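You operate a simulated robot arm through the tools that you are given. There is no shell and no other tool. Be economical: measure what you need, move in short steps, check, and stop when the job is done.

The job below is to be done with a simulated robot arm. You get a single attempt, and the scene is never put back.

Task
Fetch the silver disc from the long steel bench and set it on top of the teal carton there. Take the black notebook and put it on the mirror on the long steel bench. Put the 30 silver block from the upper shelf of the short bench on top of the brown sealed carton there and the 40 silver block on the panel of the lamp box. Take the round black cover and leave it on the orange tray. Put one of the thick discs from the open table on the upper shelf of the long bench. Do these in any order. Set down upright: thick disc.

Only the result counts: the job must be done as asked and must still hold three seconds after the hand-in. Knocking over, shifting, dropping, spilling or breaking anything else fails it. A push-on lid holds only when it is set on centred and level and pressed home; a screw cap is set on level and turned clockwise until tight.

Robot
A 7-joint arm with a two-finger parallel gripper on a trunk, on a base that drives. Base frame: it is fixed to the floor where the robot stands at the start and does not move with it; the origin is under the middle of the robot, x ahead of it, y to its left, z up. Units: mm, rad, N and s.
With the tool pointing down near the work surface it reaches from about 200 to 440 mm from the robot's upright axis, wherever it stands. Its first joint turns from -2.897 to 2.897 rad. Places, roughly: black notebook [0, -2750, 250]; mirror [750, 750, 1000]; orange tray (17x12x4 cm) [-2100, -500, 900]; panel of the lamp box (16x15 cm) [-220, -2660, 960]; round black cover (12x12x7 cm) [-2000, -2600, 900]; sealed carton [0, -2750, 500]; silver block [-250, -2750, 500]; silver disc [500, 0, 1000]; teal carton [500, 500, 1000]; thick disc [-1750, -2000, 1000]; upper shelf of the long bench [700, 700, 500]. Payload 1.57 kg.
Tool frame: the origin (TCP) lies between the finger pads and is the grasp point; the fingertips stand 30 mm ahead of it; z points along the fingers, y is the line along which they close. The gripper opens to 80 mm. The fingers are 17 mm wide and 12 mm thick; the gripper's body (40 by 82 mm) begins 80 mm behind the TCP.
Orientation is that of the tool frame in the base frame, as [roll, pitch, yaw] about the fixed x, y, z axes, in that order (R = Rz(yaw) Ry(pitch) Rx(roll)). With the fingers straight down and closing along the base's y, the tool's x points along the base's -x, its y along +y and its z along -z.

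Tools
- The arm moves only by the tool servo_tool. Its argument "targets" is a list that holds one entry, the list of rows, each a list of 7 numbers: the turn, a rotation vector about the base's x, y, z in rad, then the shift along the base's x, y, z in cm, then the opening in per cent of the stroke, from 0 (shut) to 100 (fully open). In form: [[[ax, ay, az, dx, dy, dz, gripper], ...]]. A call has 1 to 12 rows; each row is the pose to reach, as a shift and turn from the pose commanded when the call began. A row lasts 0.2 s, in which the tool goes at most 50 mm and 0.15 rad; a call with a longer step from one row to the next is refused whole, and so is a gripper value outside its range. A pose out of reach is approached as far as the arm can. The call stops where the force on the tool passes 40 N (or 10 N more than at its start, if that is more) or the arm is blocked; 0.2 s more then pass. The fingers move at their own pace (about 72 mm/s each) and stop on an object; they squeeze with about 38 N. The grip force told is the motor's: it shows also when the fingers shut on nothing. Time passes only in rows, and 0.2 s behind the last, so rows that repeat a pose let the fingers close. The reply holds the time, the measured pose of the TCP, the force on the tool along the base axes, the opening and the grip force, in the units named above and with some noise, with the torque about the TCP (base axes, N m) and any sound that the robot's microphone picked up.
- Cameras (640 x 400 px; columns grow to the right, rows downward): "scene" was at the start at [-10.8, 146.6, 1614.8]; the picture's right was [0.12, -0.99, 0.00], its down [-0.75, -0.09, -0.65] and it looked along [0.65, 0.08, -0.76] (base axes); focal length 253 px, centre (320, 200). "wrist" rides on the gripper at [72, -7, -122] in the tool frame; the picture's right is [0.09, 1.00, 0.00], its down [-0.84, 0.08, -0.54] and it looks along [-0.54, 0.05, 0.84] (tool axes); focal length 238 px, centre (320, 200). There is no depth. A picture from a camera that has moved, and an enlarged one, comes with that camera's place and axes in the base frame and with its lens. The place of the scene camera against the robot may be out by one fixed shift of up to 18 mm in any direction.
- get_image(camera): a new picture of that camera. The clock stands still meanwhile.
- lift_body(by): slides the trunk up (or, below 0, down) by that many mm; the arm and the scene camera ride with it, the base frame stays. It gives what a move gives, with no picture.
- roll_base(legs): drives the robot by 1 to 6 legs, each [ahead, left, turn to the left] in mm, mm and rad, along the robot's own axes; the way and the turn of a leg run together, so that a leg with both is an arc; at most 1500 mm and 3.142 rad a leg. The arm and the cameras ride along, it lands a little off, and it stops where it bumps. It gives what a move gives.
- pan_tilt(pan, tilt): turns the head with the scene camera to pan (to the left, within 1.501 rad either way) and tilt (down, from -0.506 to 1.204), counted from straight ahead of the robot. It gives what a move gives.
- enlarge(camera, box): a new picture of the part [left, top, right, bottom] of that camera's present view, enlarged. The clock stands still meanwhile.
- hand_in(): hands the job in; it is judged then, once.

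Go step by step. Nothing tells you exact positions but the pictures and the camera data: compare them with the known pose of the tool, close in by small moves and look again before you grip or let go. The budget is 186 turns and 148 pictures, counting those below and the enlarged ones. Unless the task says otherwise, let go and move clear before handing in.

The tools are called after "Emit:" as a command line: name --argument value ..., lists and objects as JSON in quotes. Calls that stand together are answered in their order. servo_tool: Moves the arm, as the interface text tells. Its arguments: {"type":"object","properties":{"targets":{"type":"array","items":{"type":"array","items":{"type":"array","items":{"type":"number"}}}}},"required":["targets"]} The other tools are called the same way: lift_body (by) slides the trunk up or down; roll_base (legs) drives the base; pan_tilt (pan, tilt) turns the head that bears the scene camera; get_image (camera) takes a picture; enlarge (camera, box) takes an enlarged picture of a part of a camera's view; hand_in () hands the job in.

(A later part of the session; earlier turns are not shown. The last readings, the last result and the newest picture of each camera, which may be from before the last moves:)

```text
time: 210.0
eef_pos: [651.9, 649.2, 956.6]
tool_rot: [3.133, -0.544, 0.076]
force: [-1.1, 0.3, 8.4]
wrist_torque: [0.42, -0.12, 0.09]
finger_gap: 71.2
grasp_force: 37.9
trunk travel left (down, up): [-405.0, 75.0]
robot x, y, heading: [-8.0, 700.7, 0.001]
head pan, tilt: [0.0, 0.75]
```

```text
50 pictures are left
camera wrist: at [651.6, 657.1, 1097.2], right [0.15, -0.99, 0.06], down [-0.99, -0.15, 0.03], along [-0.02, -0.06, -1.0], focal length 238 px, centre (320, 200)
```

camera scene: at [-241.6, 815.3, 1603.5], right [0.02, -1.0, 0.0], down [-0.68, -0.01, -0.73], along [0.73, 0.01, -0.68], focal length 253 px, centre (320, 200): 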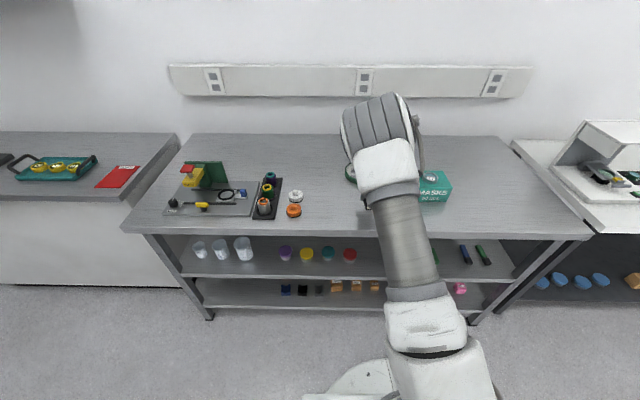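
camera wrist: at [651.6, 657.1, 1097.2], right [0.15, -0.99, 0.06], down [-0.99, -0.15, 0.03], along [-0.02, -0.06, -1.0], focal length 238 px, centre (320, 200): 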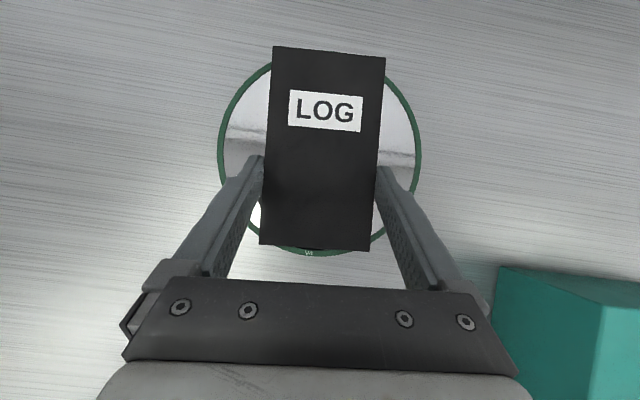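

Contact. Releasing and withdrawing along the tool axis.

Emit:
servo_tool --targets '[[[0, 0, 0, 0, 0, 0.1, 0], [0, 0, 0, 0, 0, 0.1, 100], [0, 0, 0, 0, 0, 0.1, 100], [0, 0, 0, -0.5, 0, 1, 100], [0, 0, 0, -1.8, -0.1, 3, 100], [0, 0, 0, -3.8, -0.3, 6.5, 100], [0, 0, 0, -6, -0.5, 10, 100]]]'

Emit:
get_image --camera "wrist"

```text
time: 211.6
eef_pos: [593.9, 645.3, 1054.2]
tool_rot: [3.133, -0.544, 0.073]
force: [-0.7, 0.4, -0.1]
wrist_torque: [-0.03, -0.01, 0.02]
finger_gap: 79.8
grasp_force: 0.1
trunk travel left (down, up): [-405.0, 75.0]
robot x, y, heading: [-7.5, 702.4, 0.005]
head pan, tilt: [0.0, 0.75]
```

```text
49 pictures are left
camera wrist: at [591.6, 653.4, 1194.7], right [0.15, -0.99, 0.06], down [-0.99, -0.15, 0.03], along [-0.02, -0.06, -1.0], focal length 238 px, centre (320, 200)
```

wrist: 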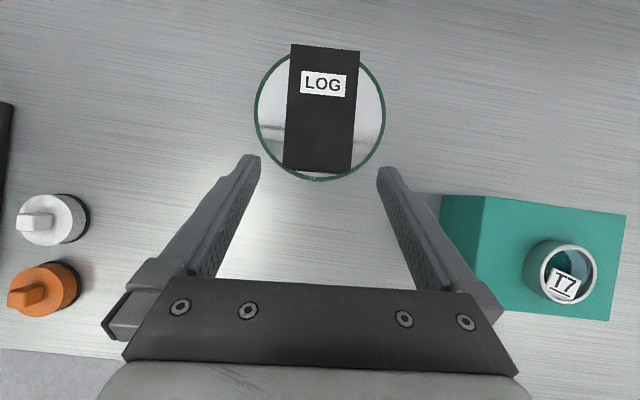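

The notebook lies on the mirror. Now backing off and heading to the open table, facing -x.

Emit:
roll_base --legs '[[-550, 0, 0], [0, 0, -3.14], [0, 1250, 0], [0, 1250, 0]]'

Emit:
pan_tilt --pan 0 --tilt 0.5

Emit:
get_image --camera "scene"

```text
time: 243.7
eef_pos: [-875.2, -1807.8, 1053.7]
tool_rot: [3.135, -0.541, -2.966]
force: [-0.2, 0.0, -0.6]
wrist_torque: [-0.01, -0.01, 0.0]
finger_gap: 79.8
grasp_force: 0.1
trunk travel left (down, up): [-405.0, 75.0]
robot x, y, heading: [-274.9, -1801.7, -3.042]
head pan, tilt: [0.0, 0.75]
```

```text
time: 244.4
eef_pos: [-876.6, -1807.2, 1054.5]
tool_rot: [3.133, -0.541, -2.965]
force: [0.0, 0.9, 0.0]
wrist_torque: [0.0, 0.0, -0.02]
finger_gap: 80.0
grasp_force: 0.0
trunk travel left (down, up): [-405.0, 75.0]
robot x, y, heading: [-274.3, -1802.8, -3.038]
head pan, tilt: [0.0, 0.499]
```

```text
48 pictures are left
camera scene: at [-277.8, -1944.3, 1625.4], right [-0.1, 0.99, 0.0], down [0.48, 0.05, -0.88], along [-0.87, -0.09, -0.48], focal length 253 px, centre (320, 200)
```

scene: 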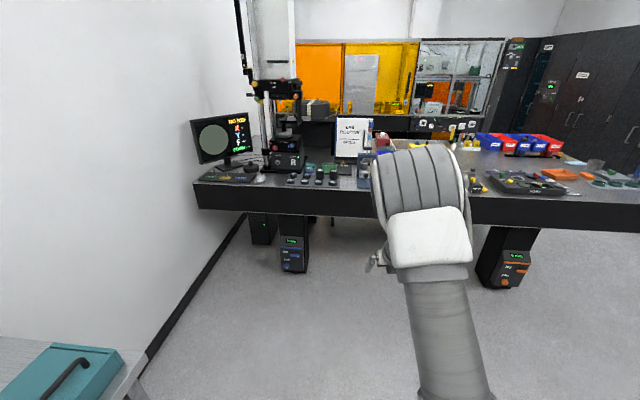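

Emit:
enlarge --camera "scene" --box '[190, 110, 390, 235]'

Emit:
enlarge --camera "scene" --box '[440, 110, 640, 235]'

```text
3.20 times, centred on (290, 172) of scene
camera zoom: at [-277.8, -1944.3, 1625.4], right [-0.1, 0.99, 0.0], down [0.48, 0.05, -0.88], along [-0.87, -0.09, -0.48], focal length 810 px, centre (416, 288)
```

zoom: 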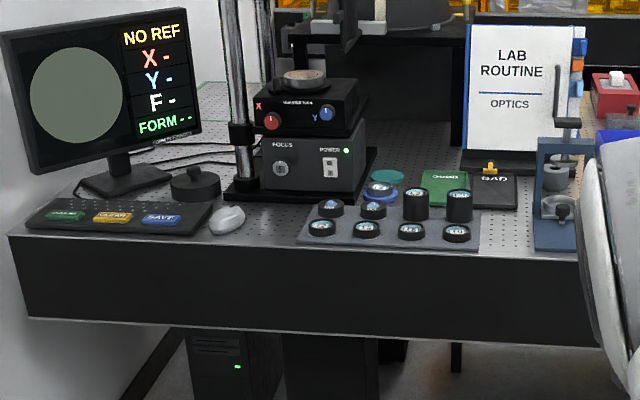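

```text
3.20 times, centred on (540, 172) of scene
camera zoom: at [-277.8, -1944.3, 1625.4], right [-0.1, 0.99, 0.0], down [0.48, 0.05, -0.88], along [-0.87, -0.09, -0.48], focal length 810 px, centre (-384, 288)
```

zoom: 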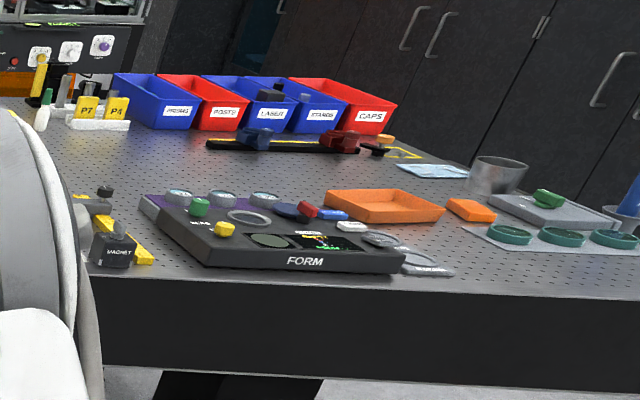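

The thick discs are the tall black cylinders on the mat, the black cover stands beside the monitor, and the orange tray is at the right end. I'll fetch the cover first.

Emit:
roll_base --legs '[[0, 0, -0.1036], [700, 780, 0]]'

Emit:
get_image --camera "wrist"

Emit:
get_image --camera "scene"

```text
time: 248.9
eef_pos: [-1289.0, -2130.5, 1053.6]
tool_rot: [3.133, -0.542, -3.066]
force: [0.6, 0.0, 0.4]
wrist_torque: [0.04, -0.01, -0.01]
finger_gap: 79.8
grasp_force: 0.1
trunk travel left (down, up): [-405.0, 75.0]
robot x, y, heading: [-691.3, -2188.1, -3.138]
head pan, tilt: [0.0, 0.499]
stopped in leg 2: the robot was blocked; the commanded pose is now the measured one
```

```text
45 pictures are left
camera wrist: at [-1286.9, -2137.8, 1194.7], right [-0.15, 0.99, 0.06], down [0.99, 0.15, 0.03], along [0.02, 0.06, -1.0], focal length 238 px, centre (320, 200)
```

wrist: 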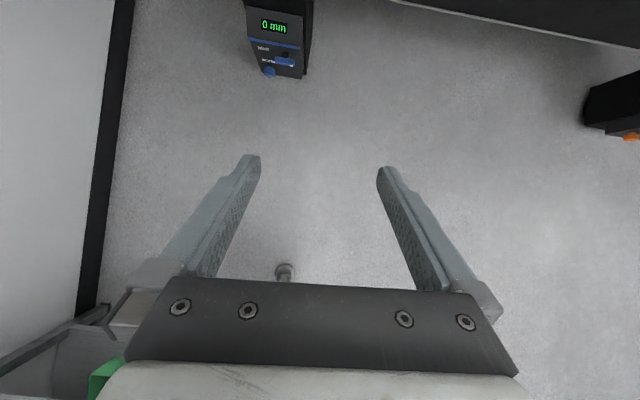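

```text
44 pictures are left
camera scene: at [-707.1, -2326.4, 1625.5], right [0.0, 1.0, 0.0], down [0.48, 0.0, -0.88], along [-0.88, 0.0, -0.48], focal length 253 px, centre (320, 200)
```

scene: 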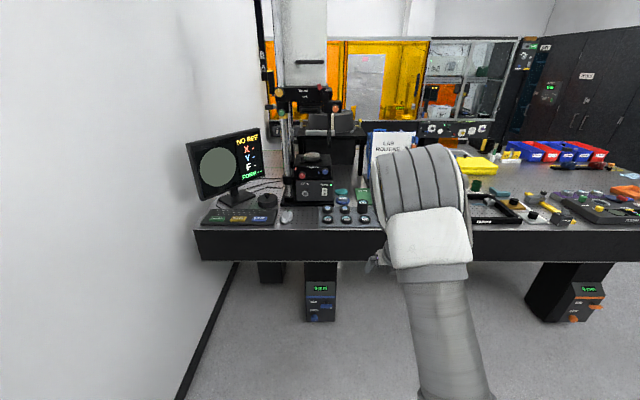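

I bumped the short bench's corner while strafing; moving away, then forward past it before going left.

Emit:
roll_base --legs '[[0, -120, 0], [460, 0, 0], [0, 370, 0]]'

Emit:
pan_tilt --pan 1.45 --tilt 0.5

Emit:
get_image --camera "scene"

Emit:
get_image --camera "wrist"

```text
time: 256.4
eef_pos: [-1751.1, -2357.3, 1053.0]
tool_rot: [3.133, -0.541, -3.077]
force: [0.0, -0.2, -0.9]
wrist_torque: [-0.02, 0.01, 0.02]
finger_gap: 80.0
grasp_force: 0.1
trunk travel left (down, up): [-405.0, 75.0]
robot x, y, heading: [-1154.6, -2418.8, 3.125]
head pan, tilt: [0.0, 0.499]
```

```text
time: 258.0
eef_pos: [-1751.6, -2357.2, 1053.6]
tool_rot: [3.133, -0.542, -3.077]
force: [0.7, 0.0, -0.2]
wrist_torque: [0.02, -0.02, 0.01]
finger_gap: 80.1
grasp_force: 0.1
trunk travel left (down, up): [-405.0, 75.0]
robot x, y, heading: [-1155.2, -2413.0, 3.13]
head pan, tilt: [1.45, 0.499]
```

```text
43 pictures are left
camera scene: at [-1093.7, -2650.5, 1625.5], right [-0.99, 0.13, 0.0], down [0.06, 0.47, -0.88], along [-0.11, -0.87, -0.48], focal length 253 px, centre (320, 200)
```

scene: 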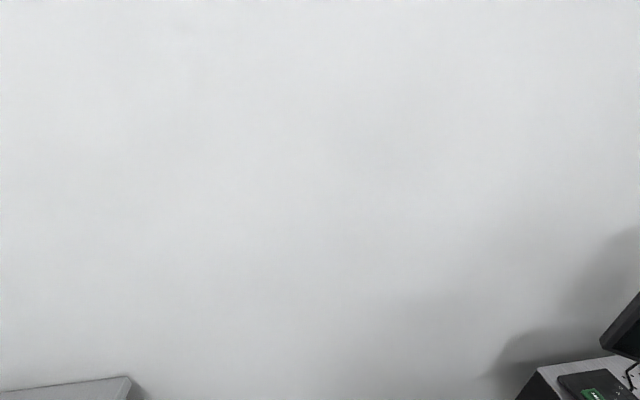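

```text
42 pictures are left
camera wrist: at [-1749.9, -2363.0, 1194.2], right [-0.14, 0.99, 0.06], down [0.99, 0.14, 0.03], along [0.03, 0.06, -1.0], focal length 238 px, centre (320, 200)
```

wrist: 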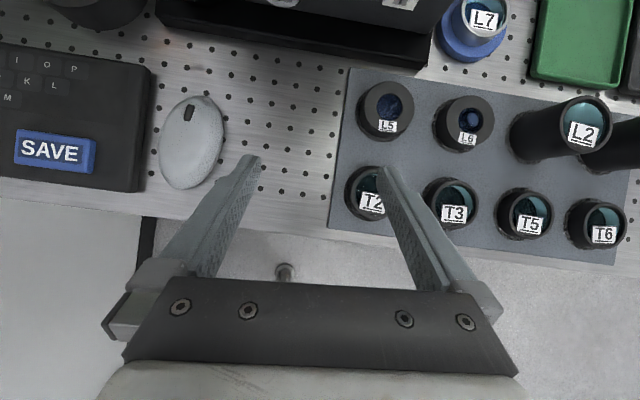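

Clear view now: L2 and its neighbour are the tall thick discs. First the cover at about [-1909,-2600]: shifting left over it.

Emit:
roll_base --legs '[[0, 145, 0.012]]'

Emit:
servo_tool --targets '[[[0, 0, 0, -1.5, -2.5, 0, 100], [0, 0, 0, -3, -5, 0, 100], [0, 0, 0, -5, -7.5, 0, 100], [0, 0, 0, -8, -10, 0, 100], [0, 0, 0, -8, -10, 0, 100]]]'

Emit:
get_image --camera "wrist"

```text
time: 259.8
eef_pos: [-1753.3, -2513.3, 1052.2]
tool_rot: [3.133, -0.542, -3.06]
force: [0.2, -0.4, 0.9]
wrist_torque: [0.0, -0.01, 0.02]
finger_gap: 79.9
grasp_force: 0.0
trunk travel left (down, up): [-405.0, 75.0]
robot x, y, heading: [-1149.6, -2561.7, -3.133]
head pan, tilt: [1.45, 0.499]
```

```text
time: 261.0
eef_pos: [-1835.2, -2614.7, 1052.9]
tool_rot: [3.133, -0.543, -3.06]
force: [-0.2, 0.4, 0.3]
wrist_torque: [0.02, 0.01, -0.02]
finger_gap: 79.8
grasp_force: 0.1
trunk travel left (down, up): [-405.0, 75.0]
robot x, y, heading: [-1157.1, -2562.6, -3.136]
head pan, tilt: [1.45, 0.499]
```

```text
41 pictures are left
camera wrist: at [-1831.5, -2621.4, 1192.9], right [-0.16, 0.99, 0.06], down [0.99, 0.15, 0.03], along [0.02, 0.06, -1.0], focal length 238 px, centre (320, 200)
```

wrist: 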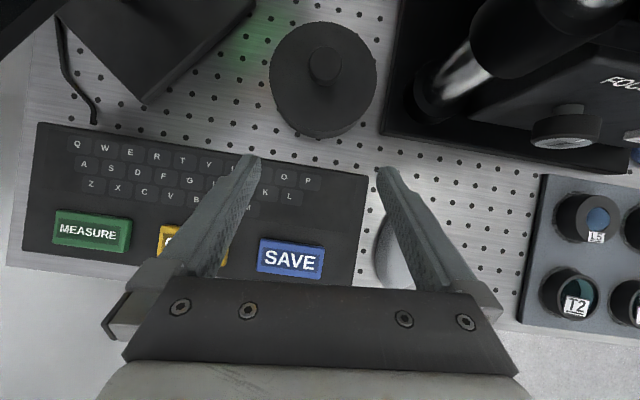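

The cover's knob is near [-1953,-2621], top ≈968. Moving over it, then checking.

Emit:
servo_tool --targets '[[[0, 0, 0, -3, -0.2, 0, 60], [0, 0, 0, -6, -0.4, -1, 60], [0, 0, 0, -8.5, -0.6, -2, 60], [0, 0, 0, -11, -0.6, -3, 60], [0, 0, 0, -11, -0.6, -3, 60]]]'

Emit:
get_image --camera "wrist"

```text
time: 262.2
eef_pos: [-1940.6, -2621.2, 1023.8]
tool_rot: [3.133, -0.541, -3.06]
force: [-0.5, 0.2, -0.1]
wrist_torque: [-0.01, 0.0, 0.0]
finger_gap: 48.1
grasp_force: 0.1
trunk travel left (down, up): [-405.0, 75.0]
robot x, y, heading: [-1153.1, -2562.7, -3.134]
head pan, tilt: [1.45, 0.499]
```

```text
40 pictures are left
camera wrist: at [-1938.3, -2627.7, 1164.7], right [-0.16, 0.99, 0.06], down [0.99, 0.15, 0.03], along [0.02, 0.06, -1.0], focal length 238 px, centre (320, 200)
```

wrist: 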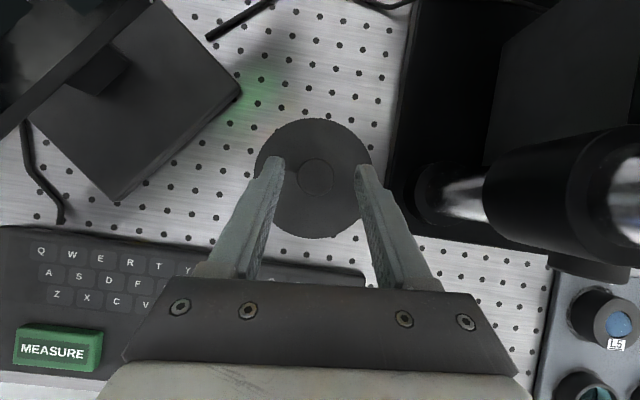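

Emit:
servo_tool --targets '[[[0, 0, 0, -0.4, -0.2, -1.8, 60], [0, 0, 0, -0.4, -0.2, -3.6, 60], [0, 0, 0, -0.4, -0.2, -4.5, 60], [0, 0, 0, -0.4, -0.2, -5.1, 60], [0, 0, 0, -0.4, -0.2, -5.1, 60]]]'

Emit:
get_image --camera "wrist"

```text
time: 263.4
eef_pos: [-1947.3, -2621.8, 974.2]
tool_rot: [3.135, -0.544, -3.061]
force: [-0.8, -0.1, 5.6]
wrist_torque: [-0.16, 0.02, -0.03]
finger_gap: 48.2
grasp_force: 0.0
trunk travel left (down, up): [-405.0, 75.0]
robot x, y, heading: [-1147.6, -2561.7, -3.131]
head pan, tilt: [1.45, 0.499]
```

```text
39 pictures are left
camera wrist: at [-1943.8, -2628.7, 1115.1], right [-0.16, 0.99, 0.06], down [0.99, 0.15, 0.03], along [0.02, 0.06, -1.0], focal length 238 px, centre (320, 200)
```

wrist: 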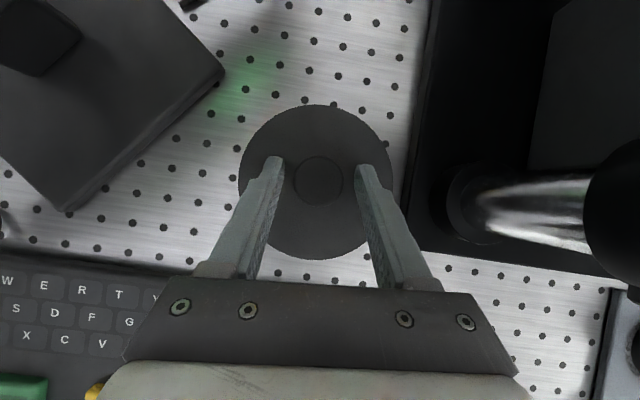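

Fingertips just touch the cover's disc. Rising 2 mm and closing on the knob.

Emit:
servo_tool --targets '[[[0, 0, 0, 0, 0, 0.3, 60], [0, 0, 0, 0, 0, 0.3, 30], [0, 0, 0, 0, 0, 0.3, 0], [0, 0, 0, 0, 0, 0.3, 0], [0, 0, 0, 0, 0, 0.8, 0], [0, 0, 0, 0, 0, 1.6, 0], [0, 0, 0, 0, 0, 2.6, 0], [0, 0, 0, 0, 0, 2.6, 0]]]'

Emit:
get_image --camera "wrist"

```text
time: 265.2
eef_pos: [-1947.8, -2622.3, 998.3]
tool_rot: [3.133, -0.54, -3.06]
force: [0.1, 0.8, -0.9]
wrist_torque: [-0.02, 0.03, 0.03]
finger_gap: 30.2
grasp_force: 38.1
trunk travel left (down, up): [-405.0, 75.0]
robot x, y, heading: [-1153.6, -2563.3, -3.129]
head pan, tilt: [1.45, 0.499]
```

```text
38 pictures are left
camera wrist: at [-1946.4, -2629.2, 1139.3], right [-0.16, 0.99, 0.05], down [0.99, 0.15, 0.03], along [0.02, 0.06, -1.0], focal length 238 px, centre (320, 200)
```

wrist: 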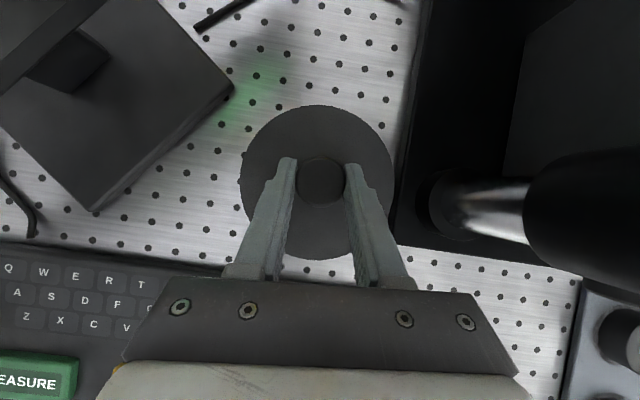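

Cover held by its knob. Lifting high, retracting, and moving to the right end of the table in safe stages.

Emit:
servo_tool --targets '[[[0, 0, 0, 0, 0, 3, 0], [0, 0, 0, 1, 0, 6, 0], [0, 0, 0, 4, 0, 8.5, 0], [0, 0, 0, 8, 0, 10, 0], [0, 0, 0, 12, 0, 10, 0], [0, 0, 0, 16, 0, 10, 0], [0, 0, 0, 19, 2, 10, 0], [0, 0, 0, 19, 6, 10, 0], [0, 0, 0, 19, 6, 10, 0]]]'

Emit:
roll_base --legs '[[0, -400, 0], [-200, 0, 0], [0, -800, 0], [0, -800, 0]]'

Emit:
pan_tilt --pan 0 --tilt 0.6

Emit:
get_image --camera "scene"

Emit:
get_image --camera "wrist"

```text
time: 267.2
eef_pos: [-1755.9, -2562.1, 1099.2]
tool_rot: [3.132, -0.543, -3.061]
force: [-0.1, 0.5, -0.7]
wrist_torque: [-0.02, -0.04, 0.03]
finger_gap: 30.2
grasp_force: 37.5
trunk travel left (down, up): [-405.0, 75.0]
robot x, y, heading: [-1150.1, -2566.1, -3.134]
head pan, tilt: [1.45, 0.499]
```

```text
time: 284.1
eef_pos: [-1565.7, -559.8, 1099.5]
tool_rot: [3.133, -0.541, -3.067]
force: [0.1, -0.8, -1.0]
wrist_torque: [-0.02, 0.0, 0.0]
finger_gap: 30.6
grasp_force: 37.7
trunk travel left (down, up): [-405.0, 75.0]
robot x, y, heading: [-962.4, -566.8, 3.14]
head pan, tilt: [1.45, 0.499]
```

```text
time: 285.7
eef_pos: [-1565.4, -560.0, 1100.7]
tool_rot: [3.132, -0.54, -3.068]
force: [-0.4, -0.5, -2.0]
wrist_torque: [-0.01, -0.01, -0.01]
finger_gap: 30.5
grasp_force: 37.3
trunk travel left (down, up): [-405.0, 75.0]
robot x, y, heading: [-960.9, -567.1, 3.141]
head pan, tilt: [0.0, 0.6]
```

```text
37 pictures are left
camera scene: at [-978.5, -709.4, 1616.4], right [0.0, 1.0, 0.0], down [0.56, 0.0, -0.83], along [-0.83, 0.0, -0.56], focal length 253 px, centre (320, 200)
```

scene: 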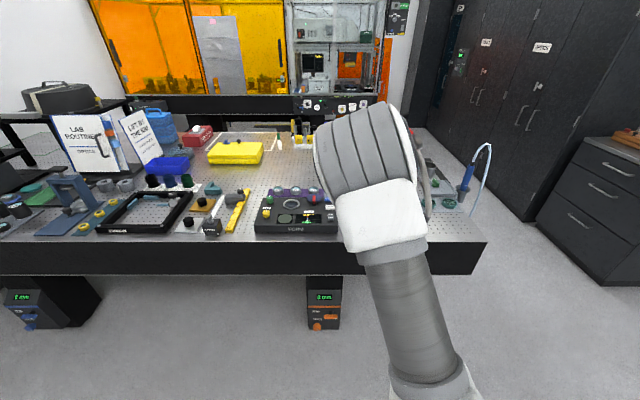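

```text
36 pictures are left
camera wrist: at [-1562.9, -566.4, 1240.3], right [-0.15, 0.99, 0.06], down [0.99, 0.15, 0.03], along [0.03, 0.06, -1.0], focal length 238 px, centre (320, 200)
```

wrist: 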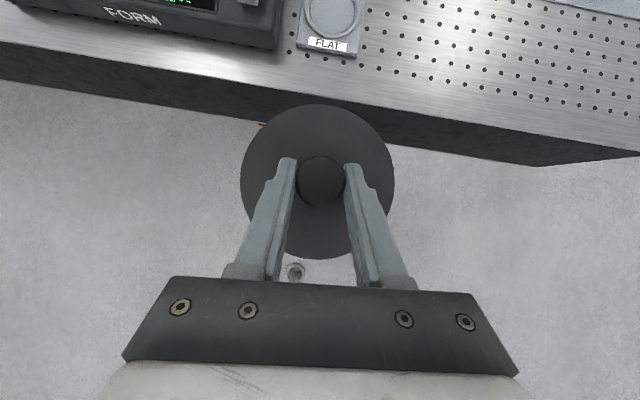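

Moving forward toward the orange tray around [-2090,-440].

Emit:
roll_base --legs '[[330, -125, 0]]'

Emit:
get_image --camera "wrist"

```text
time: 288.4
eef_pos: [-1893.5, -439.5, 1099.5]
tool_rot: [3.132, -0.541, -3.061]
force: [-0.6, 0.1, -1.5]
wrist_torque: [-0.02, -0.01, -0.03]
finger_gap: 30.6
grasp_force: 37.9
trunk travel left (down, up): [-405.0, 75.0]
robot x, y, heading: [-1288.4, -440.8, -3.135]
head pan, tilt: [0.0, 0.6]
```

```text
35 pictures are left
camera wrist: at [-1891.1, -446.2, 1240.3], right [-0.15, 0.99, 0.06], down [0.99, 0.15, 0.03], along [0.02, 0.06, -1.0], focal length 238 px, centre (320, 200)
```

wrist: 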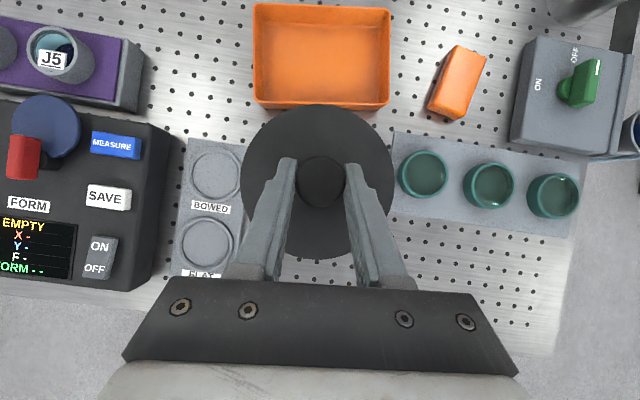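

Emit:
enlarge --camera "wrist" --box '[220, 0, 420, 125]'

```text
3.20 times, centred on (320, 62) of wrist
camera zoom: at [-1891.1, -446.2, 1240.3], right [-0.15, 0.99, 0.06], down [0.99, 0.15, 0.03], along [0.02, 0.06, -1.0], focal length 763 px, centre (320, 640)
```

zoom: 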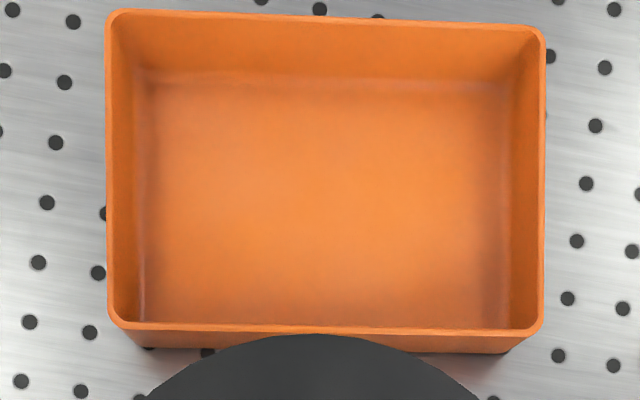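

The tray's interior (~115 mm deep) looks just wide enough for the ~112 mm cover. Tray centre ≈[-2063,-453]; moving the cover above it.

Emit:
servo_tool --targets '[[[0, 0, 0, -4, -0.4, -0.5, 0], [0, 0, 0, -8, -0.8, -1, 0], [0, 0, 0, -12, -1.2, -2, 0], [0, 0, 0, -15, -1.4, -4, 0], [0, 0, 0, -16.3, -1.45, -5.5, 0], [0, 0, 0, -16.3, -1.45, -5.5, 0], [0, 0, 0, -16.3, -1.45, -5.5, 0]]]'

Emit:
enlarge --camera "wrist" --box '[200, 80, 440, 230]'

```text
time: 290.0
eef_pos: [-2056.4, -453.0, 1043.7]
tool_rot: [3.135, -0.541, -3.06]
force: [0.0, 0.4, -1.2]
wrist_torque: [0.0, 0.0, -0.02]
finger_gap: 30.8
grasp_force: 38.3
trunk travel left (down, up): [-405.0, 75.0]
robot x, y, heading: [-1293.4, -442.8, -3.131]
head pan, tilt: [0.0, 0.6]
```

```text
2.67 times, centred on (320, 155) of wrist
camera zoom: at [-2053.7, -459.7, 1184.4], right [-0.15, 0.99, 0.06], down [0.99, 0.15, 0.03], along [0.02, 0.06, -1.0], focal length 636 px, centre (320, 320)
```

zoom: 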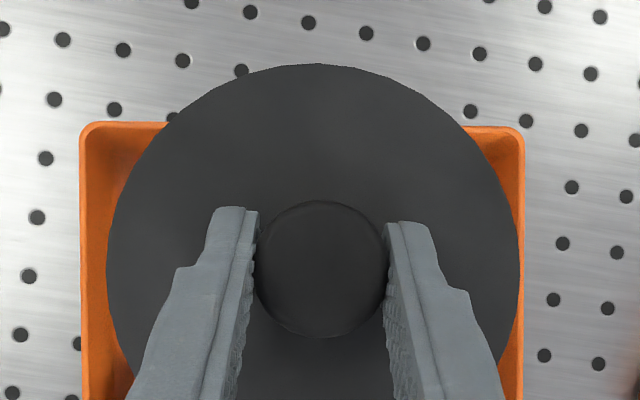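

Aligned within about 1.5 mm. Lowering carefully into the tray.

Emit:
servo_tool --targets '[[[0, 0, 0, 0.1, 0, -1, 0], [0, 0, 0, 0.1, 0, -2, 0], [0, 0, 0, 0.1, 0, -2.6, 0], [0, 0, 0, 0.1, 0, -3.2, 0], [0, 0, 0, 0.1, 0, -3.8, 0], [0, 0, 0, 0.1, 0, -4.4, 0], [0, 0, 0, 0.1, 0, -5, 0], [0, 0, 0, 0.1, 0, -5.5, 0], [0, 0, 0, 0.1, 0, -5.8, 0], [0, 0, 0, 0.1, 0, -5.8, 0]]]'

Emit:
get_image --camera "wrist"

```text
time: 292.2
eef_pos: [-2054.1, -454.4, 991.7]
tool_rot: [3.131, -0.55, -3.063]
force: [-2.0, -0.7, 25.2]
wrist_torque: [-0.02, 0.32, 0.13]
finger_gap: 30.5
grasp_force: 37.6
trunk travel left (down, up): [-405.0, 75.0]
robot x, y, heading: [-1288.1, -442.4, -3.136]
head pan, tilt: [0.0, 0.6]
```

```text
32 pictures are left
camera wrist: at [-2052.4, -460.8, 1131.6], right [-0.15, 0.99, 0.06], down [0.99, 0.15, 0.02], along [0.02, 0.06, -1.0], focal length 238 px, centre (320, 200)
```

wrist: 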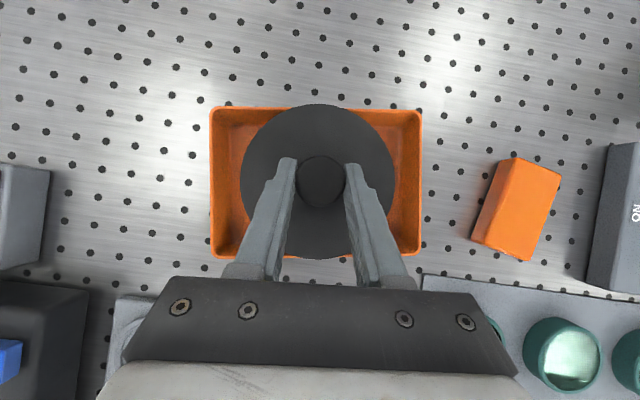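

The cover sits inside the tray (bottom ≈10 mm above the tabletop level, supported). Relaxing the push and releasing.

Emit:
servo_tool --targets '[[[0, 0, 0, 0, 0, 0.1, 0], [0, 0, 0, 0, 0, 0.1, 30], [0, 0, 0, 0, 0, 0.1, 60], [0, 0, 0, 0, 0, 0.1, 60], [0, 0, 0, 0.6, 0, 1, 60], [0, 0, 0, 2, 0, 3.5, 60], [0, 0, 0, 4.5, 0, 7.5, 60], [0, 0, 0, 7, 0, 11, 60]]]'

Emit:
get_image --camera "wrist"

```text
time: 294.0
eef_pos: [-1984.3, -455.5, 1094.8]
tool_rot: [3.132, -0.541, -3.06]
force: [-0.3, 0.5, 0.4]
wrist_torque: [0.0, 0.03, -0.01]
finger_gap: 47.8
grasp_force: 0.0
trunk travel left (down, up): [-405.0, 75.0]
robot x, y, heading: [-1287.9, -442.2, -3.137]
head pan, tilt: [0.0, 0.6]
```

```text
31 pictures are left
camera wrist: at [-1982.1, -461.7, 1236.1], right [-0.15, 0.99, 0.05], down [0.99, 0.15, 0.03], along [0.03, 0.06, -1.0], focal length 238 px, centre (320, 200)
```

wrist: 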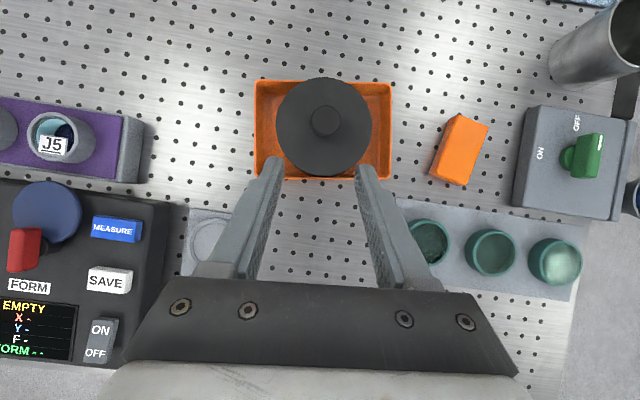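

The cover rests in the tray. Now the thick disc L2 at about [-1851,-2093]; driving back along the table and flattening the tool to 45°.

Emit:
roll_base --legs '[[-340, 0, 0], [0, 820, 0], [0, 820, 0]]'

Emit:
servo_tool --targets '[[[0, 0.08, 0, 0, 0, -1, 100], [0, 0.16, 0, 0, 0, -2, 100], [0, 0.245, 0, 0, 0, -3, 100], [0, 0.245, 0, 0, 0, -3, 100]]]'

Emit:
get_image --camera "wrist"

```text
time: 309.0
eef_pos: [-1647.8, -2079.1, 1095.1]
tool_rot: [3.133, -0.541, -3.063]
force: [1.3, -0.5, 0.3]
wrist_torque: [-0.02, 0.0, 0.01]
finger_gap: 48.1
grasp_force: 0.0
trunk travel left (down, up): [-405.0, 75.0]
robot x, y, heading: [-951.4, -2067.6, -3.139]
head pan, tilt: [0.0, 0.6]
```

```text
time: 310.0
eef_pos: [-1647.6, -2080.5, 1066.0]
tool_rot: [3.106, -0.785, -3.049]
force: [-0.4, -0.1, 0.0]
wrist_torque: [0.01, 0.0, 0.02]
finger_gap: 80.1
grasp_force: 0.1
trunk travel left (down, up): [-405.0, 75.0]
robot x, y, heading: [-952.7, -2071.6, -3.138]
head pan, tilt: [0.0, 0.6]
```

```text
30 pictures are left
camera wrist: at [-1611.0, -2087.0, 1202.3], right [-0.13, 0.99, 0.09], down [0.97, 0.15, -0.21], along [-0.22, 0.06, -0.97], focal length 238 px, centre (320, 200)
```

wrist: 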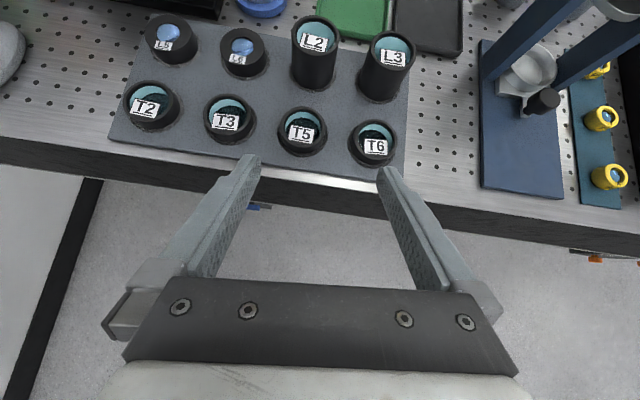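

L2 stands near [-1862,-2103], ≈58 mm wide, top ≈967. Driving forward above it.

Emit:
roll_base --legs '[[165, 20, 0]]'

Emit:
get_image --camera "wrist"

```text
time: 311.7
eef_pos: [-1810.5, -2094.6, 1065.3]
tool_rot: [3.106, -0.785, -3.055]
force: [0.1, 0.3, 0.2]
wrist_torque: [-0.03, 0.01, -0.01]
finger_gap: 79.8
grasp_force: 0.0
trunk travel left (down, up): [-405.0, 75.0]
robot x, y, heading: [-1115.2, -2088.3, 3.135]
head pan, tilt: [0.0, 0.6]
```

```text
29 pictures are left
camera wrist: at [-1773.7, -2102.3, 1202.5], right [-0.13, 0.99, 0.09], down [0.97, 0.14, -0.21], along [-0.22, 0.06, -0.97], focal length 238 px, centre (320, 200)
```

wrist: 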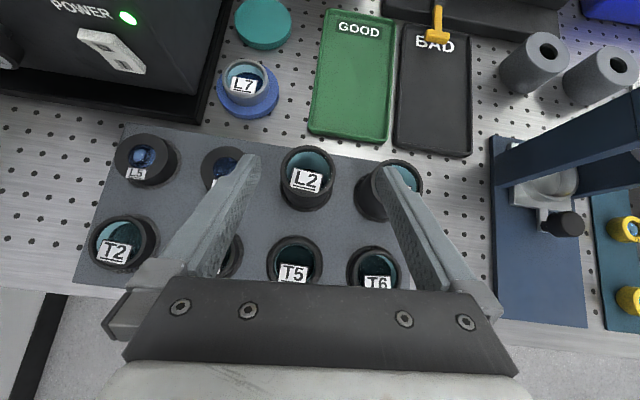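

Emit:
servo_tool --targets '[[[0, 0, 0, -2, -0.5, -1, 95], [0, 0, 0, -3.7, -1.0, -3, 95], [0, 0, 0, -3.7, -1.0, -5, 95], [0, 0, 0, -3.7, -1.0, -6, 95], [0, 0, 0, -3.7, -1.0, -6, 95]]]'

Emit:
get_image --camera "wrist"

```text
time: 312.9
eef_pos: [-1847.5, -2104.5, 1006.2]
tool_rot: [3.105, -0.787, -3.054]
force: [0.4, -0.3, -0.1]
wrist_torque: [0.04, 0.01, 0.01]
finger_gap: 76.2
grasp_force: 0.0
trunk travel left (down, up): [-405.0, 75.0]
robot x, y, heading: [-1112.1, -2086.6, 3.142]
head pan, tilt: [0.0, 0.6]
```

```text
28 pictures are left
camera wrist: at [-1810.3, -2111.6, 1142.2], right [-0.13, 0.99, 0.09], down [0.97, 0.14, -0.21], along [-0.22, 0.06, -0.97], focal length 238 px, centre (320, 200)
```

wrist: 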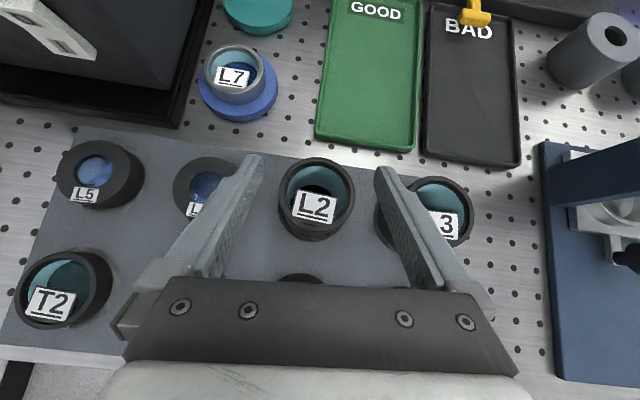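

Fingers straddle L2 with clearance to L3. Descending and gripping.

Emit:
servo_tool --targets '[[[0, 0, 0, 0, 0, -2, 95], [0, 0, 0, 0, 0, -4, 95], [0, 0, 0, 0, 0, -5.4, 95], [0, 0, 0, 0, 0, -5.4, 95], [0, 0, 0, 0, 0, -5.4, 50], [0, 0, 0, 0, 0, -5.4, 0], [0, 0, 0, 0, 0, -5.4, 0], [0, 0, 0, 0, 0, -5.4, 0]]]'

Emit:
get_image --camera "wrist"

```text
time: 314.7
eef_pos: [-1847.1, -2103.4, 953.1]
tool_rot: [3.106, -0.786, -3.053]
force: [-0.4, -0.9, 1.9]
wrist_torque: [-0.15, 0.02, -0.02]
finger_gap: 54.9
grasp_force: 38.1
trunk travel left (down, up): [-405.0, 75.0]
robot x, y, heading: [-1114.2, -2089.0, 3.143]
head pan, tilt: [0.0, 0.6]
```

```text
27 pictures are left
camera wrist: at [-1809.9, -2111.5, 1089.5], right [-0.13, 0.99, 0.09], down [0.97, 0.14, -0.21], along [-0.22, 0.06, -0.97], focal length 238 px, centre (320, 200)
```

wrist: 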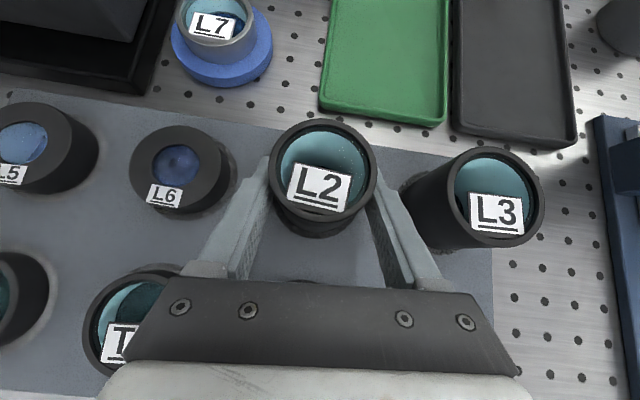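

L2 gripped (55 mm). Lifting slowly and backing away.

Emit:
servo_tool --targets '[[[0, 0, 0, 0, 0, 0.6, 0], [0, 0, 0, 0, 0, 1.5, 0], [0, 0, 0, 0, 0, 3, 0], [0, 0, 0, 0, 0, 5, 0], [0, 0, 0, 0, 0, 7.5, 0], [0, 0, 0, 0, 0, 10, 0], [0, 0, 0, 1, 0, 12, 0], [0, 0, 0, 1, 0, 12, 0]]]'

Emit:
roll_base --legs '[[-250, 0, 0]]'

Emit:
get_image --camera "wrist"

```text
time: 316.5
eef_pos: [-1840.0, -2106.3, 1072.2]
tool_rot: [3.106, -0.787, -3.054]
force: [-0.7, 0.8, -3.0]
wrist_torque: [0.01, 0.0, 0.0]
finger_gap: 54.7
grasp_force: 38.1
trunk travel left (down, up): [-405.0, 75.0]
robot x, y, heading: [-1113.4, -2087.1, 3.139]
head pan, tilt: [0.0, 0.6]
```

```text
time: 318.7
eef_pos: [-1589.3, -2104.9, 1071.2]
tool_rot: [3.106, -0.786, -3.057]
force: [0.2, 0.0, -2.6]
wrist_torque: [-0.02, -0.01, 0.02]
finger_gap: 54.6
grasp_force: 37.9
trunk travel left (down, up): [-405.0, 75.0]
robot x, y, heading: [-865.0, -2087.8, 3.139]
head pan, tilt: [0.0, 0.6]
```

```text
26 pictures are left
camera wrist: at [-1552.7, -2111.2, 1208.1], right [-0.12, 0.99, 0.09], down [0.97, 0.14, -0.21], along [-0.22, 0.06, -0.97], focal length 238 px, centre (320, 200)
```

wrist: 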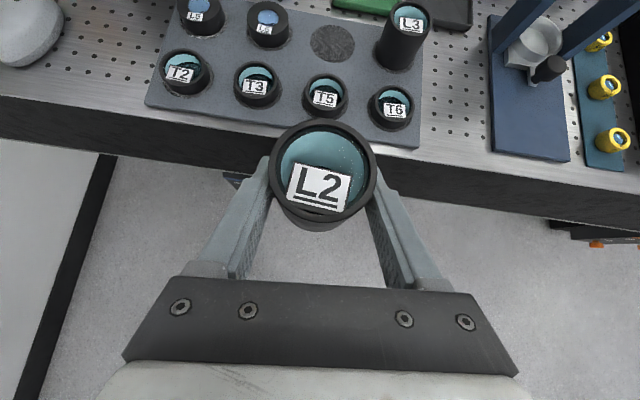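

Secure. Driving back to the long bench and turning to face it.

Emit:
roll_base --legs '[[0, -1350, 0], [0, -1350, 0], [0, 0, 3.14], [350, 0, 0]]'

Emit:
pan_tilt --pan 0 --tilt 0.6

Emit:
lift_body --by -400

Emit:
get_image --camera "scene"

Emit:
get_image --camera "wrist"

```text
time: 351.6
eef_pos: [129.6, 703.7, 1070.8]
tool_rot: [3.108, -0.787, 0.126]
force: [0.0, -0.6, -3.4]
wrist_torque: [0.0, 0.0, 0.03]
finger_gap: 54.7
grasp_force: 38.2
trunk travel left (down, up): [-405.0, 75.0]
robot x, y, heading: [-593.1, 658.6, 0.036]
head pan, tilt: [0.0, 0.6]
```

```text
time: 352.2
eef_pos: [129.4, 702.8, 1070.9]
tool_rot: [3.105, -0.785, 0.126]
force: [0.7, -0.1, -3.5]
wrist_torque: [0.01, 0.01, 0.01]
finger_gap: 54.7
grasp_force: 37.9
trunk travel left (down, up): [-405.0, 75.0]
robot x, y, heading: [-595.0, 659.6, 0.033]
head pan, tilt: [0.0, 0.6]
```

```text
time: 356.0
eef_pos: [129.7, 701.9, 671.9]
tool_rot: [3.106, -0.785, 0.127]
force: [0.4, -0.3, -2.2]
wrist_torque: [0.01, 0.0, -0.01]
finger_gap: 54.5
grasp_force: 37.7
trunk travel left (down, up): [-5.0, 475.0]
robot x, y, heading: [-592.5, 654.4, 0.035]
head pan, tilt: [0.0, 0.6]
```

```text
25 pictures are left
camera scene: at [-596.9, 795.3, 1216.4], right [0.04, -1.0, 0.0], down [-0.56, -0.02, -0.82], along [0.82, 0.03, -0.57], focal length 253 px, centre (320, 200)
```

scene: 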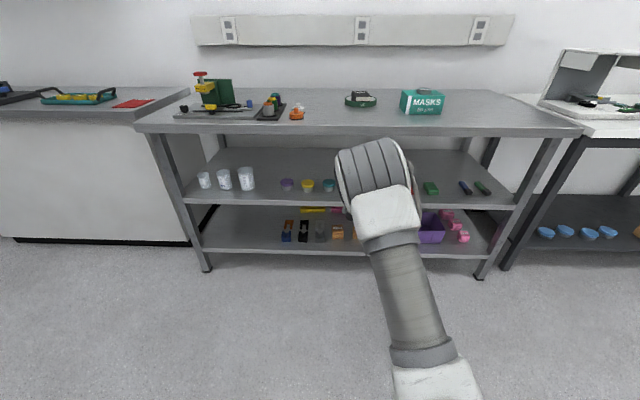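

```text
24 pictures are left
camera wrist: at [94.1, 710.0, 807.9], right [0.16, -0.98, 0.09], down [-0.96, -0.18, -0.21], along [0.22, -0.05, -0.97], focal length 238 px, centre (320, 200)
```

wrist: 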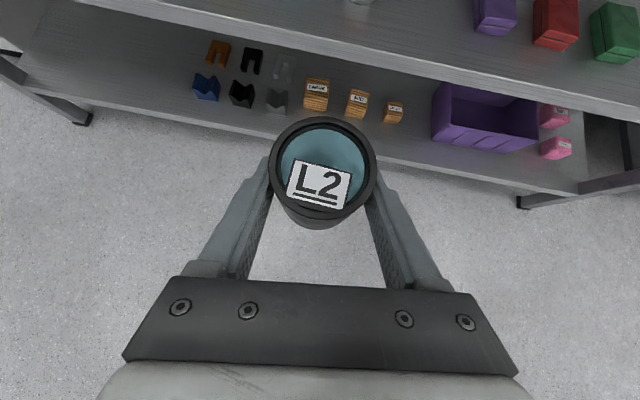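

Shelf ≈565; the free gap lies between the jars and the purple block around y≈607. Extending the arm, lowering, and strafing right to look.

Emit:
servo_tool --targets '[[[0, 0, 0, 4, 0, -1, 0], [0, 0, 0, 8, 0, -2, 0], [0, 0, 0, 11, 0, -3, 0], [0, 0, 0, 14, 0, -3.5, 0], [0, 0, 0, 14, 0, -3.5, 0]]]'

Emit:
roll_base --legs '[[0, -90, -0.035]]'

Emit:
get_image --camera "wrist"

```text
time: 357.2
eef_pos: [269.8, 704.4, 634.5]
tool_rot: [3.104, -0.784, 0.125]
force: [0.0, -0.5, -3.2]
wrist_torque: [-0.01, 0.05, 0.0]
finger_gap: 54.7
grasp_force: 38.0
trunk travel left (down, up): [-5.0, 475.0]
robot x, y, heading: [-591.1, 659.8, 0.036]
head pan, tilt: [0.0, 0.6]
```

```text
time: 358.5
eef_pos: [274.0, 583.2, 635.7]
tool_rot: [3.106, -0.784, 0.092]
force: [0.3, -0.2, -3.2]
wrist_torque: [0.0, 0.03, -0.03]
finger_gap: 54.6
grasp_force: 37.9
trunk travel left (down, up): [-5.0, 475.0]
robot x, y, heading: [-588.8, 568.5, -0.001]
head pan, tilt: [0.0, 0.6]
```

```text
23 pictures are left
camera wrist: at [237.9, 592.0, 772.5], right [0.13, -0.99, 0.09], down [-0.97, -0.15, -0.21], along [0.22, -0.06, -0.97], focal length 238 px, centre (320, 200)
```

wrist: 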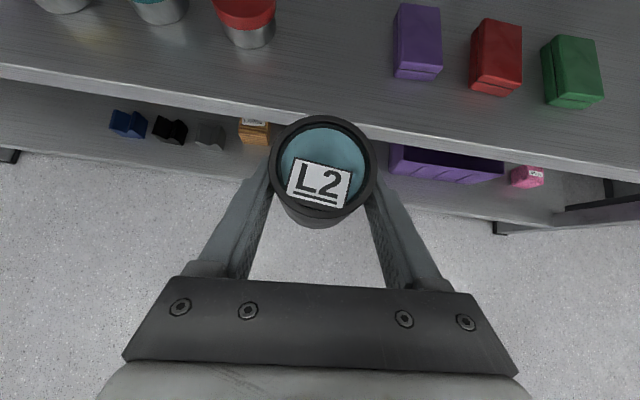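

Consistent estimate: shelf z≈530, front ≈385; free gap y 506–651. Driving in to x≈450.

Emit:
roll_base --legs '[[172, -3, 0]]'

Emit:
get_image --camera "wrist"

```text
time: 360.3
eef_pos: [443.9, 582.3, 636.0]
tool_rot: [3.106, -0.783, 0.092]
force: [-0.1, -0.5, -3.0]
wrist_torque: [0.0, 0.04, -0.01]
finger_gap: 54.8
grasp_force: 38.0
trunk travel left (down, up): [-5.0, 475.0]
robot x, y, heading: [-421.2, 561.1, -0.0]
head pan, tilt: [0.0, 0.6]
```

```text
22 pictures are left
camera wrist: at [408.0, 590.5, 772.6], right [0.13, -0.99, 0.09], down [-0.97, -0.15, -0.21], along [0.22, -0.06, -0.97], focal length 238 px, centre (320, 200)
```

wrist: 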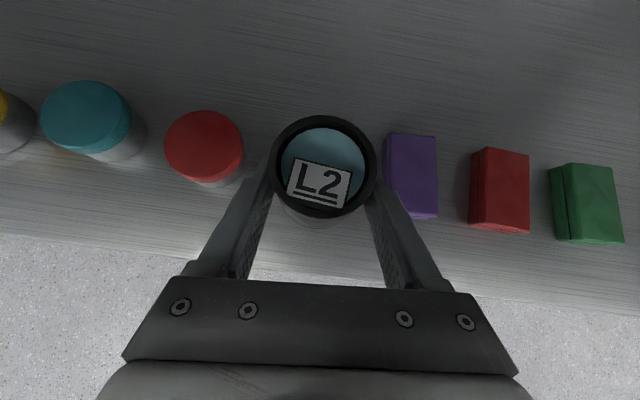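

Gap centre y≈573. Shifting 8 mm right and lowering to contact.

Emit:
servo_tool --targets '[[[0, 0, 0, 0.2, -0.8, -1.2, 0], [0, 0, 0, 0.2, -0.8, -2.4, 0], [0, 0, 0, 0.2, -0.8, -3.6, 0], [0, 0, 0, 0.2, -0.8, -4.6, 0], [0, 0, 0, 0.2, -0.8, -4.6, 0]]]'

Emit:
servo_tool --targets '[[[0, 0, 0, 0, 0, -0.2, 0], [0, 0, 0, 0, 0, -0.4, 0], [0, 0, 0, 0, 0, -0.5, 0], [0, 0, 0, 0, 0, -0.5, 0]]]'

Emit:
get_image --camera "wrist"

```text
time: 361.5
eef_pos: [445.0, 573.4, 589.1]
tool_rot: [3.106, -0.784, 0.092]
force: [0.1, -0.3, -2.5]
wrist_torque: [0.03, 0.03, 0.0]
finger_gap: 54.6
grasp_force: 38.2
trunk travel left (down, up): [-5.0, 475.0]
robot x, y, heading: [-420.2, 563.2, 0.004]
head pan, tilt: [0.0, 0.6]
```

```text
time: 362.5
eef_pos: [445.0, 574.2, 584.8]
tool_rot: [3.106, -0.785, 0.092]
force: [0.2, 0.6, -2.2]
wrist_torque: [0.02, 0.03, 0.02]
finger_gap: 54.6
grasp_force: 38.1
trunk travel left (down, up): [-5.0, 475.0]
robot x, y, heading: [-419.6, 560.6, 0.0]
head pan, tilt: [0.0, 0.6]
```

```text
21 pictures are left
camera wrist: at [410.1, 582.6, 721.5], right [0.13, -0.99, 0.09], down [-0.97, -0.15, -0.21], along [0.22, -0.06, -0.97], focal length 238 px, centre (320, 200)
```

wrist: 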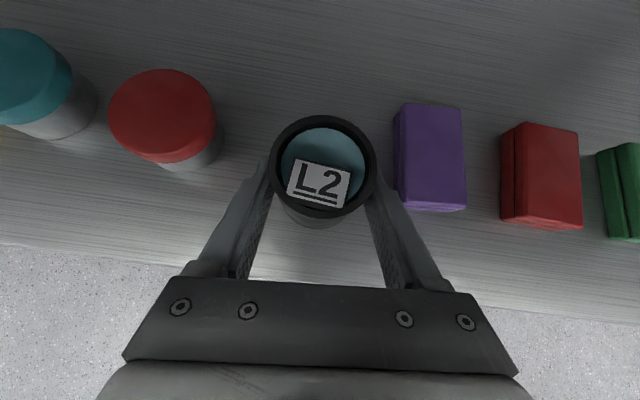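

Emit:
servo_tool --targets '[[[0, 0, 0, 0, 0, -0.15, 0], [0, 0, 0, 0, 0, -0.3, 0], [0, 0, 0, 0, 0, -0.45, 0], [0, 0, 0, 0, 0, -0.45, 0]]]'

Emit:
servo_tool --targets '[[[0, 0, 0, 0, 0, -0.15, 0], [0, 0, 0, 0, 0, -0.3, 0], [0, 0, 0, 0, 0, -0.3, 0]]]'

Emit:
servo_tool --targets '[[[0, 0, 0, 0, 0, -0.15, 0], [0, 0, 0, 0, 0, -0.3, 0], [0, 0, 0, 0, 0, -0.3, 0]]]'

```text
time: 363.5
eef_pos: [445.5, 574.4, 579.3]
tool_rot: [3.107, -0.783, 0.092]
force: [0.2, 0.0, -2.5]
wrist_torque: [0.0, 0.03, -0.03]
finger_gap: 54.7
grasp_force: 37.9
trunk travel left (down, up): [-5.0, 475.0]
robot x, y, heading: [-423.2, 565.3, 0.004]
head pan, tilt: [0.0, 0.6]
```

```text
time: 364.3
eef_pos: [445.3, 573.8, 576.9]
tool_rot: [3.105, -0.786, 0.091]
force: [-0.1, 0.5, -2.8]
wrist_torque: [-0.03, 0.0, 0.0]
finger_gap: 54.6
grasp_force: 38.3
trunk travel left (down, up): [-5.0, 475.0]
robot x, y, heading: [-421.9, 564.5, 0.003]
head pan, tilt: [0.0, 0.6]
```

```text
time: 365.1
eef_pos: [446.2, 573.1, 574.1]
tool_rot: [3.107, -0.785, 0.092]
force: [0.3, -1.1, -3.2]
wrist_torque: [0.04, 0.02, -0.02]
finger_gap: 54.9
grasp_force: 38.1
trunk travel left (down, up): [-5.0, 475.0]
robot x, y, heading: [-418.2, 564.3, -0.001]
head pan, tilt: [0.0, 0.6]
```

Emit:
servo_tool --targets '[[[0, 0, 0, 0, 0, -0.15, 0], [0, 0, 0, 0, 0, -0.3, 0], [0, 0, 0, 0, 0, -0.3, 0]]]'

Emit:
servo_tool --targets '[[[0, 0, 0, 0, 0, -0.15, 0], [0, 0, 0, 0, 0, -0.3, 0], [0, 0, 0, 0, 0, -0.3, 0]]]'

Emit:
get_image --camera "wrist"

```text
time: 365.9
eef_pos: [445.1, 573.9, 570.3]
tool_rot: [3.107, -0.785, 0.094]
force: [0.1, 0.1, -3.3]
wrist_torque: [0.03, 0.03, 0.0]
finger_gap: 54.4
grasp_force: 38.2
trunk travel left (down, up): [-5.0, 475.0]
robot x, y, heading: [-420.7, 564.8, 0.002]
head pan, tilt: [0.0, 0.6]
```

```text
time: 366.7
eef_pos: [444.9, 573.1, 568.3]
tool_rot: [3.107, -0.787, 0.093]
force: [0.4, 0.0, -2.8]
wrist_torque: [-0.01, 0.02, -0.02]
finger_gap: 54.7
grasp_force: 37.5
trunk travel left (down, up): [-5.0, 475.0]
robot x, y, heading: [-417.7, 563.1, -0.002]
head pan, tilt: [0.0, 0.6]
```

```text
20 pictures are left
camera wrist: at [409.8, 582.0, 705.0], right [0.13, -0.99, 0.09], down [-0.97, -0.15, -0.21], along [0.22, -0.06, -0.97], focal length 238 px, centre (320, 200)
```

wrist: 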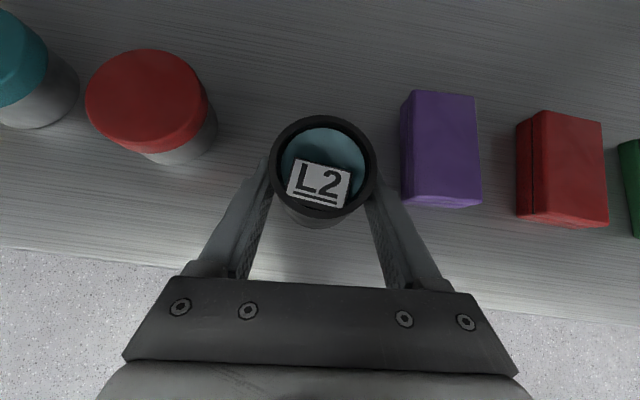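

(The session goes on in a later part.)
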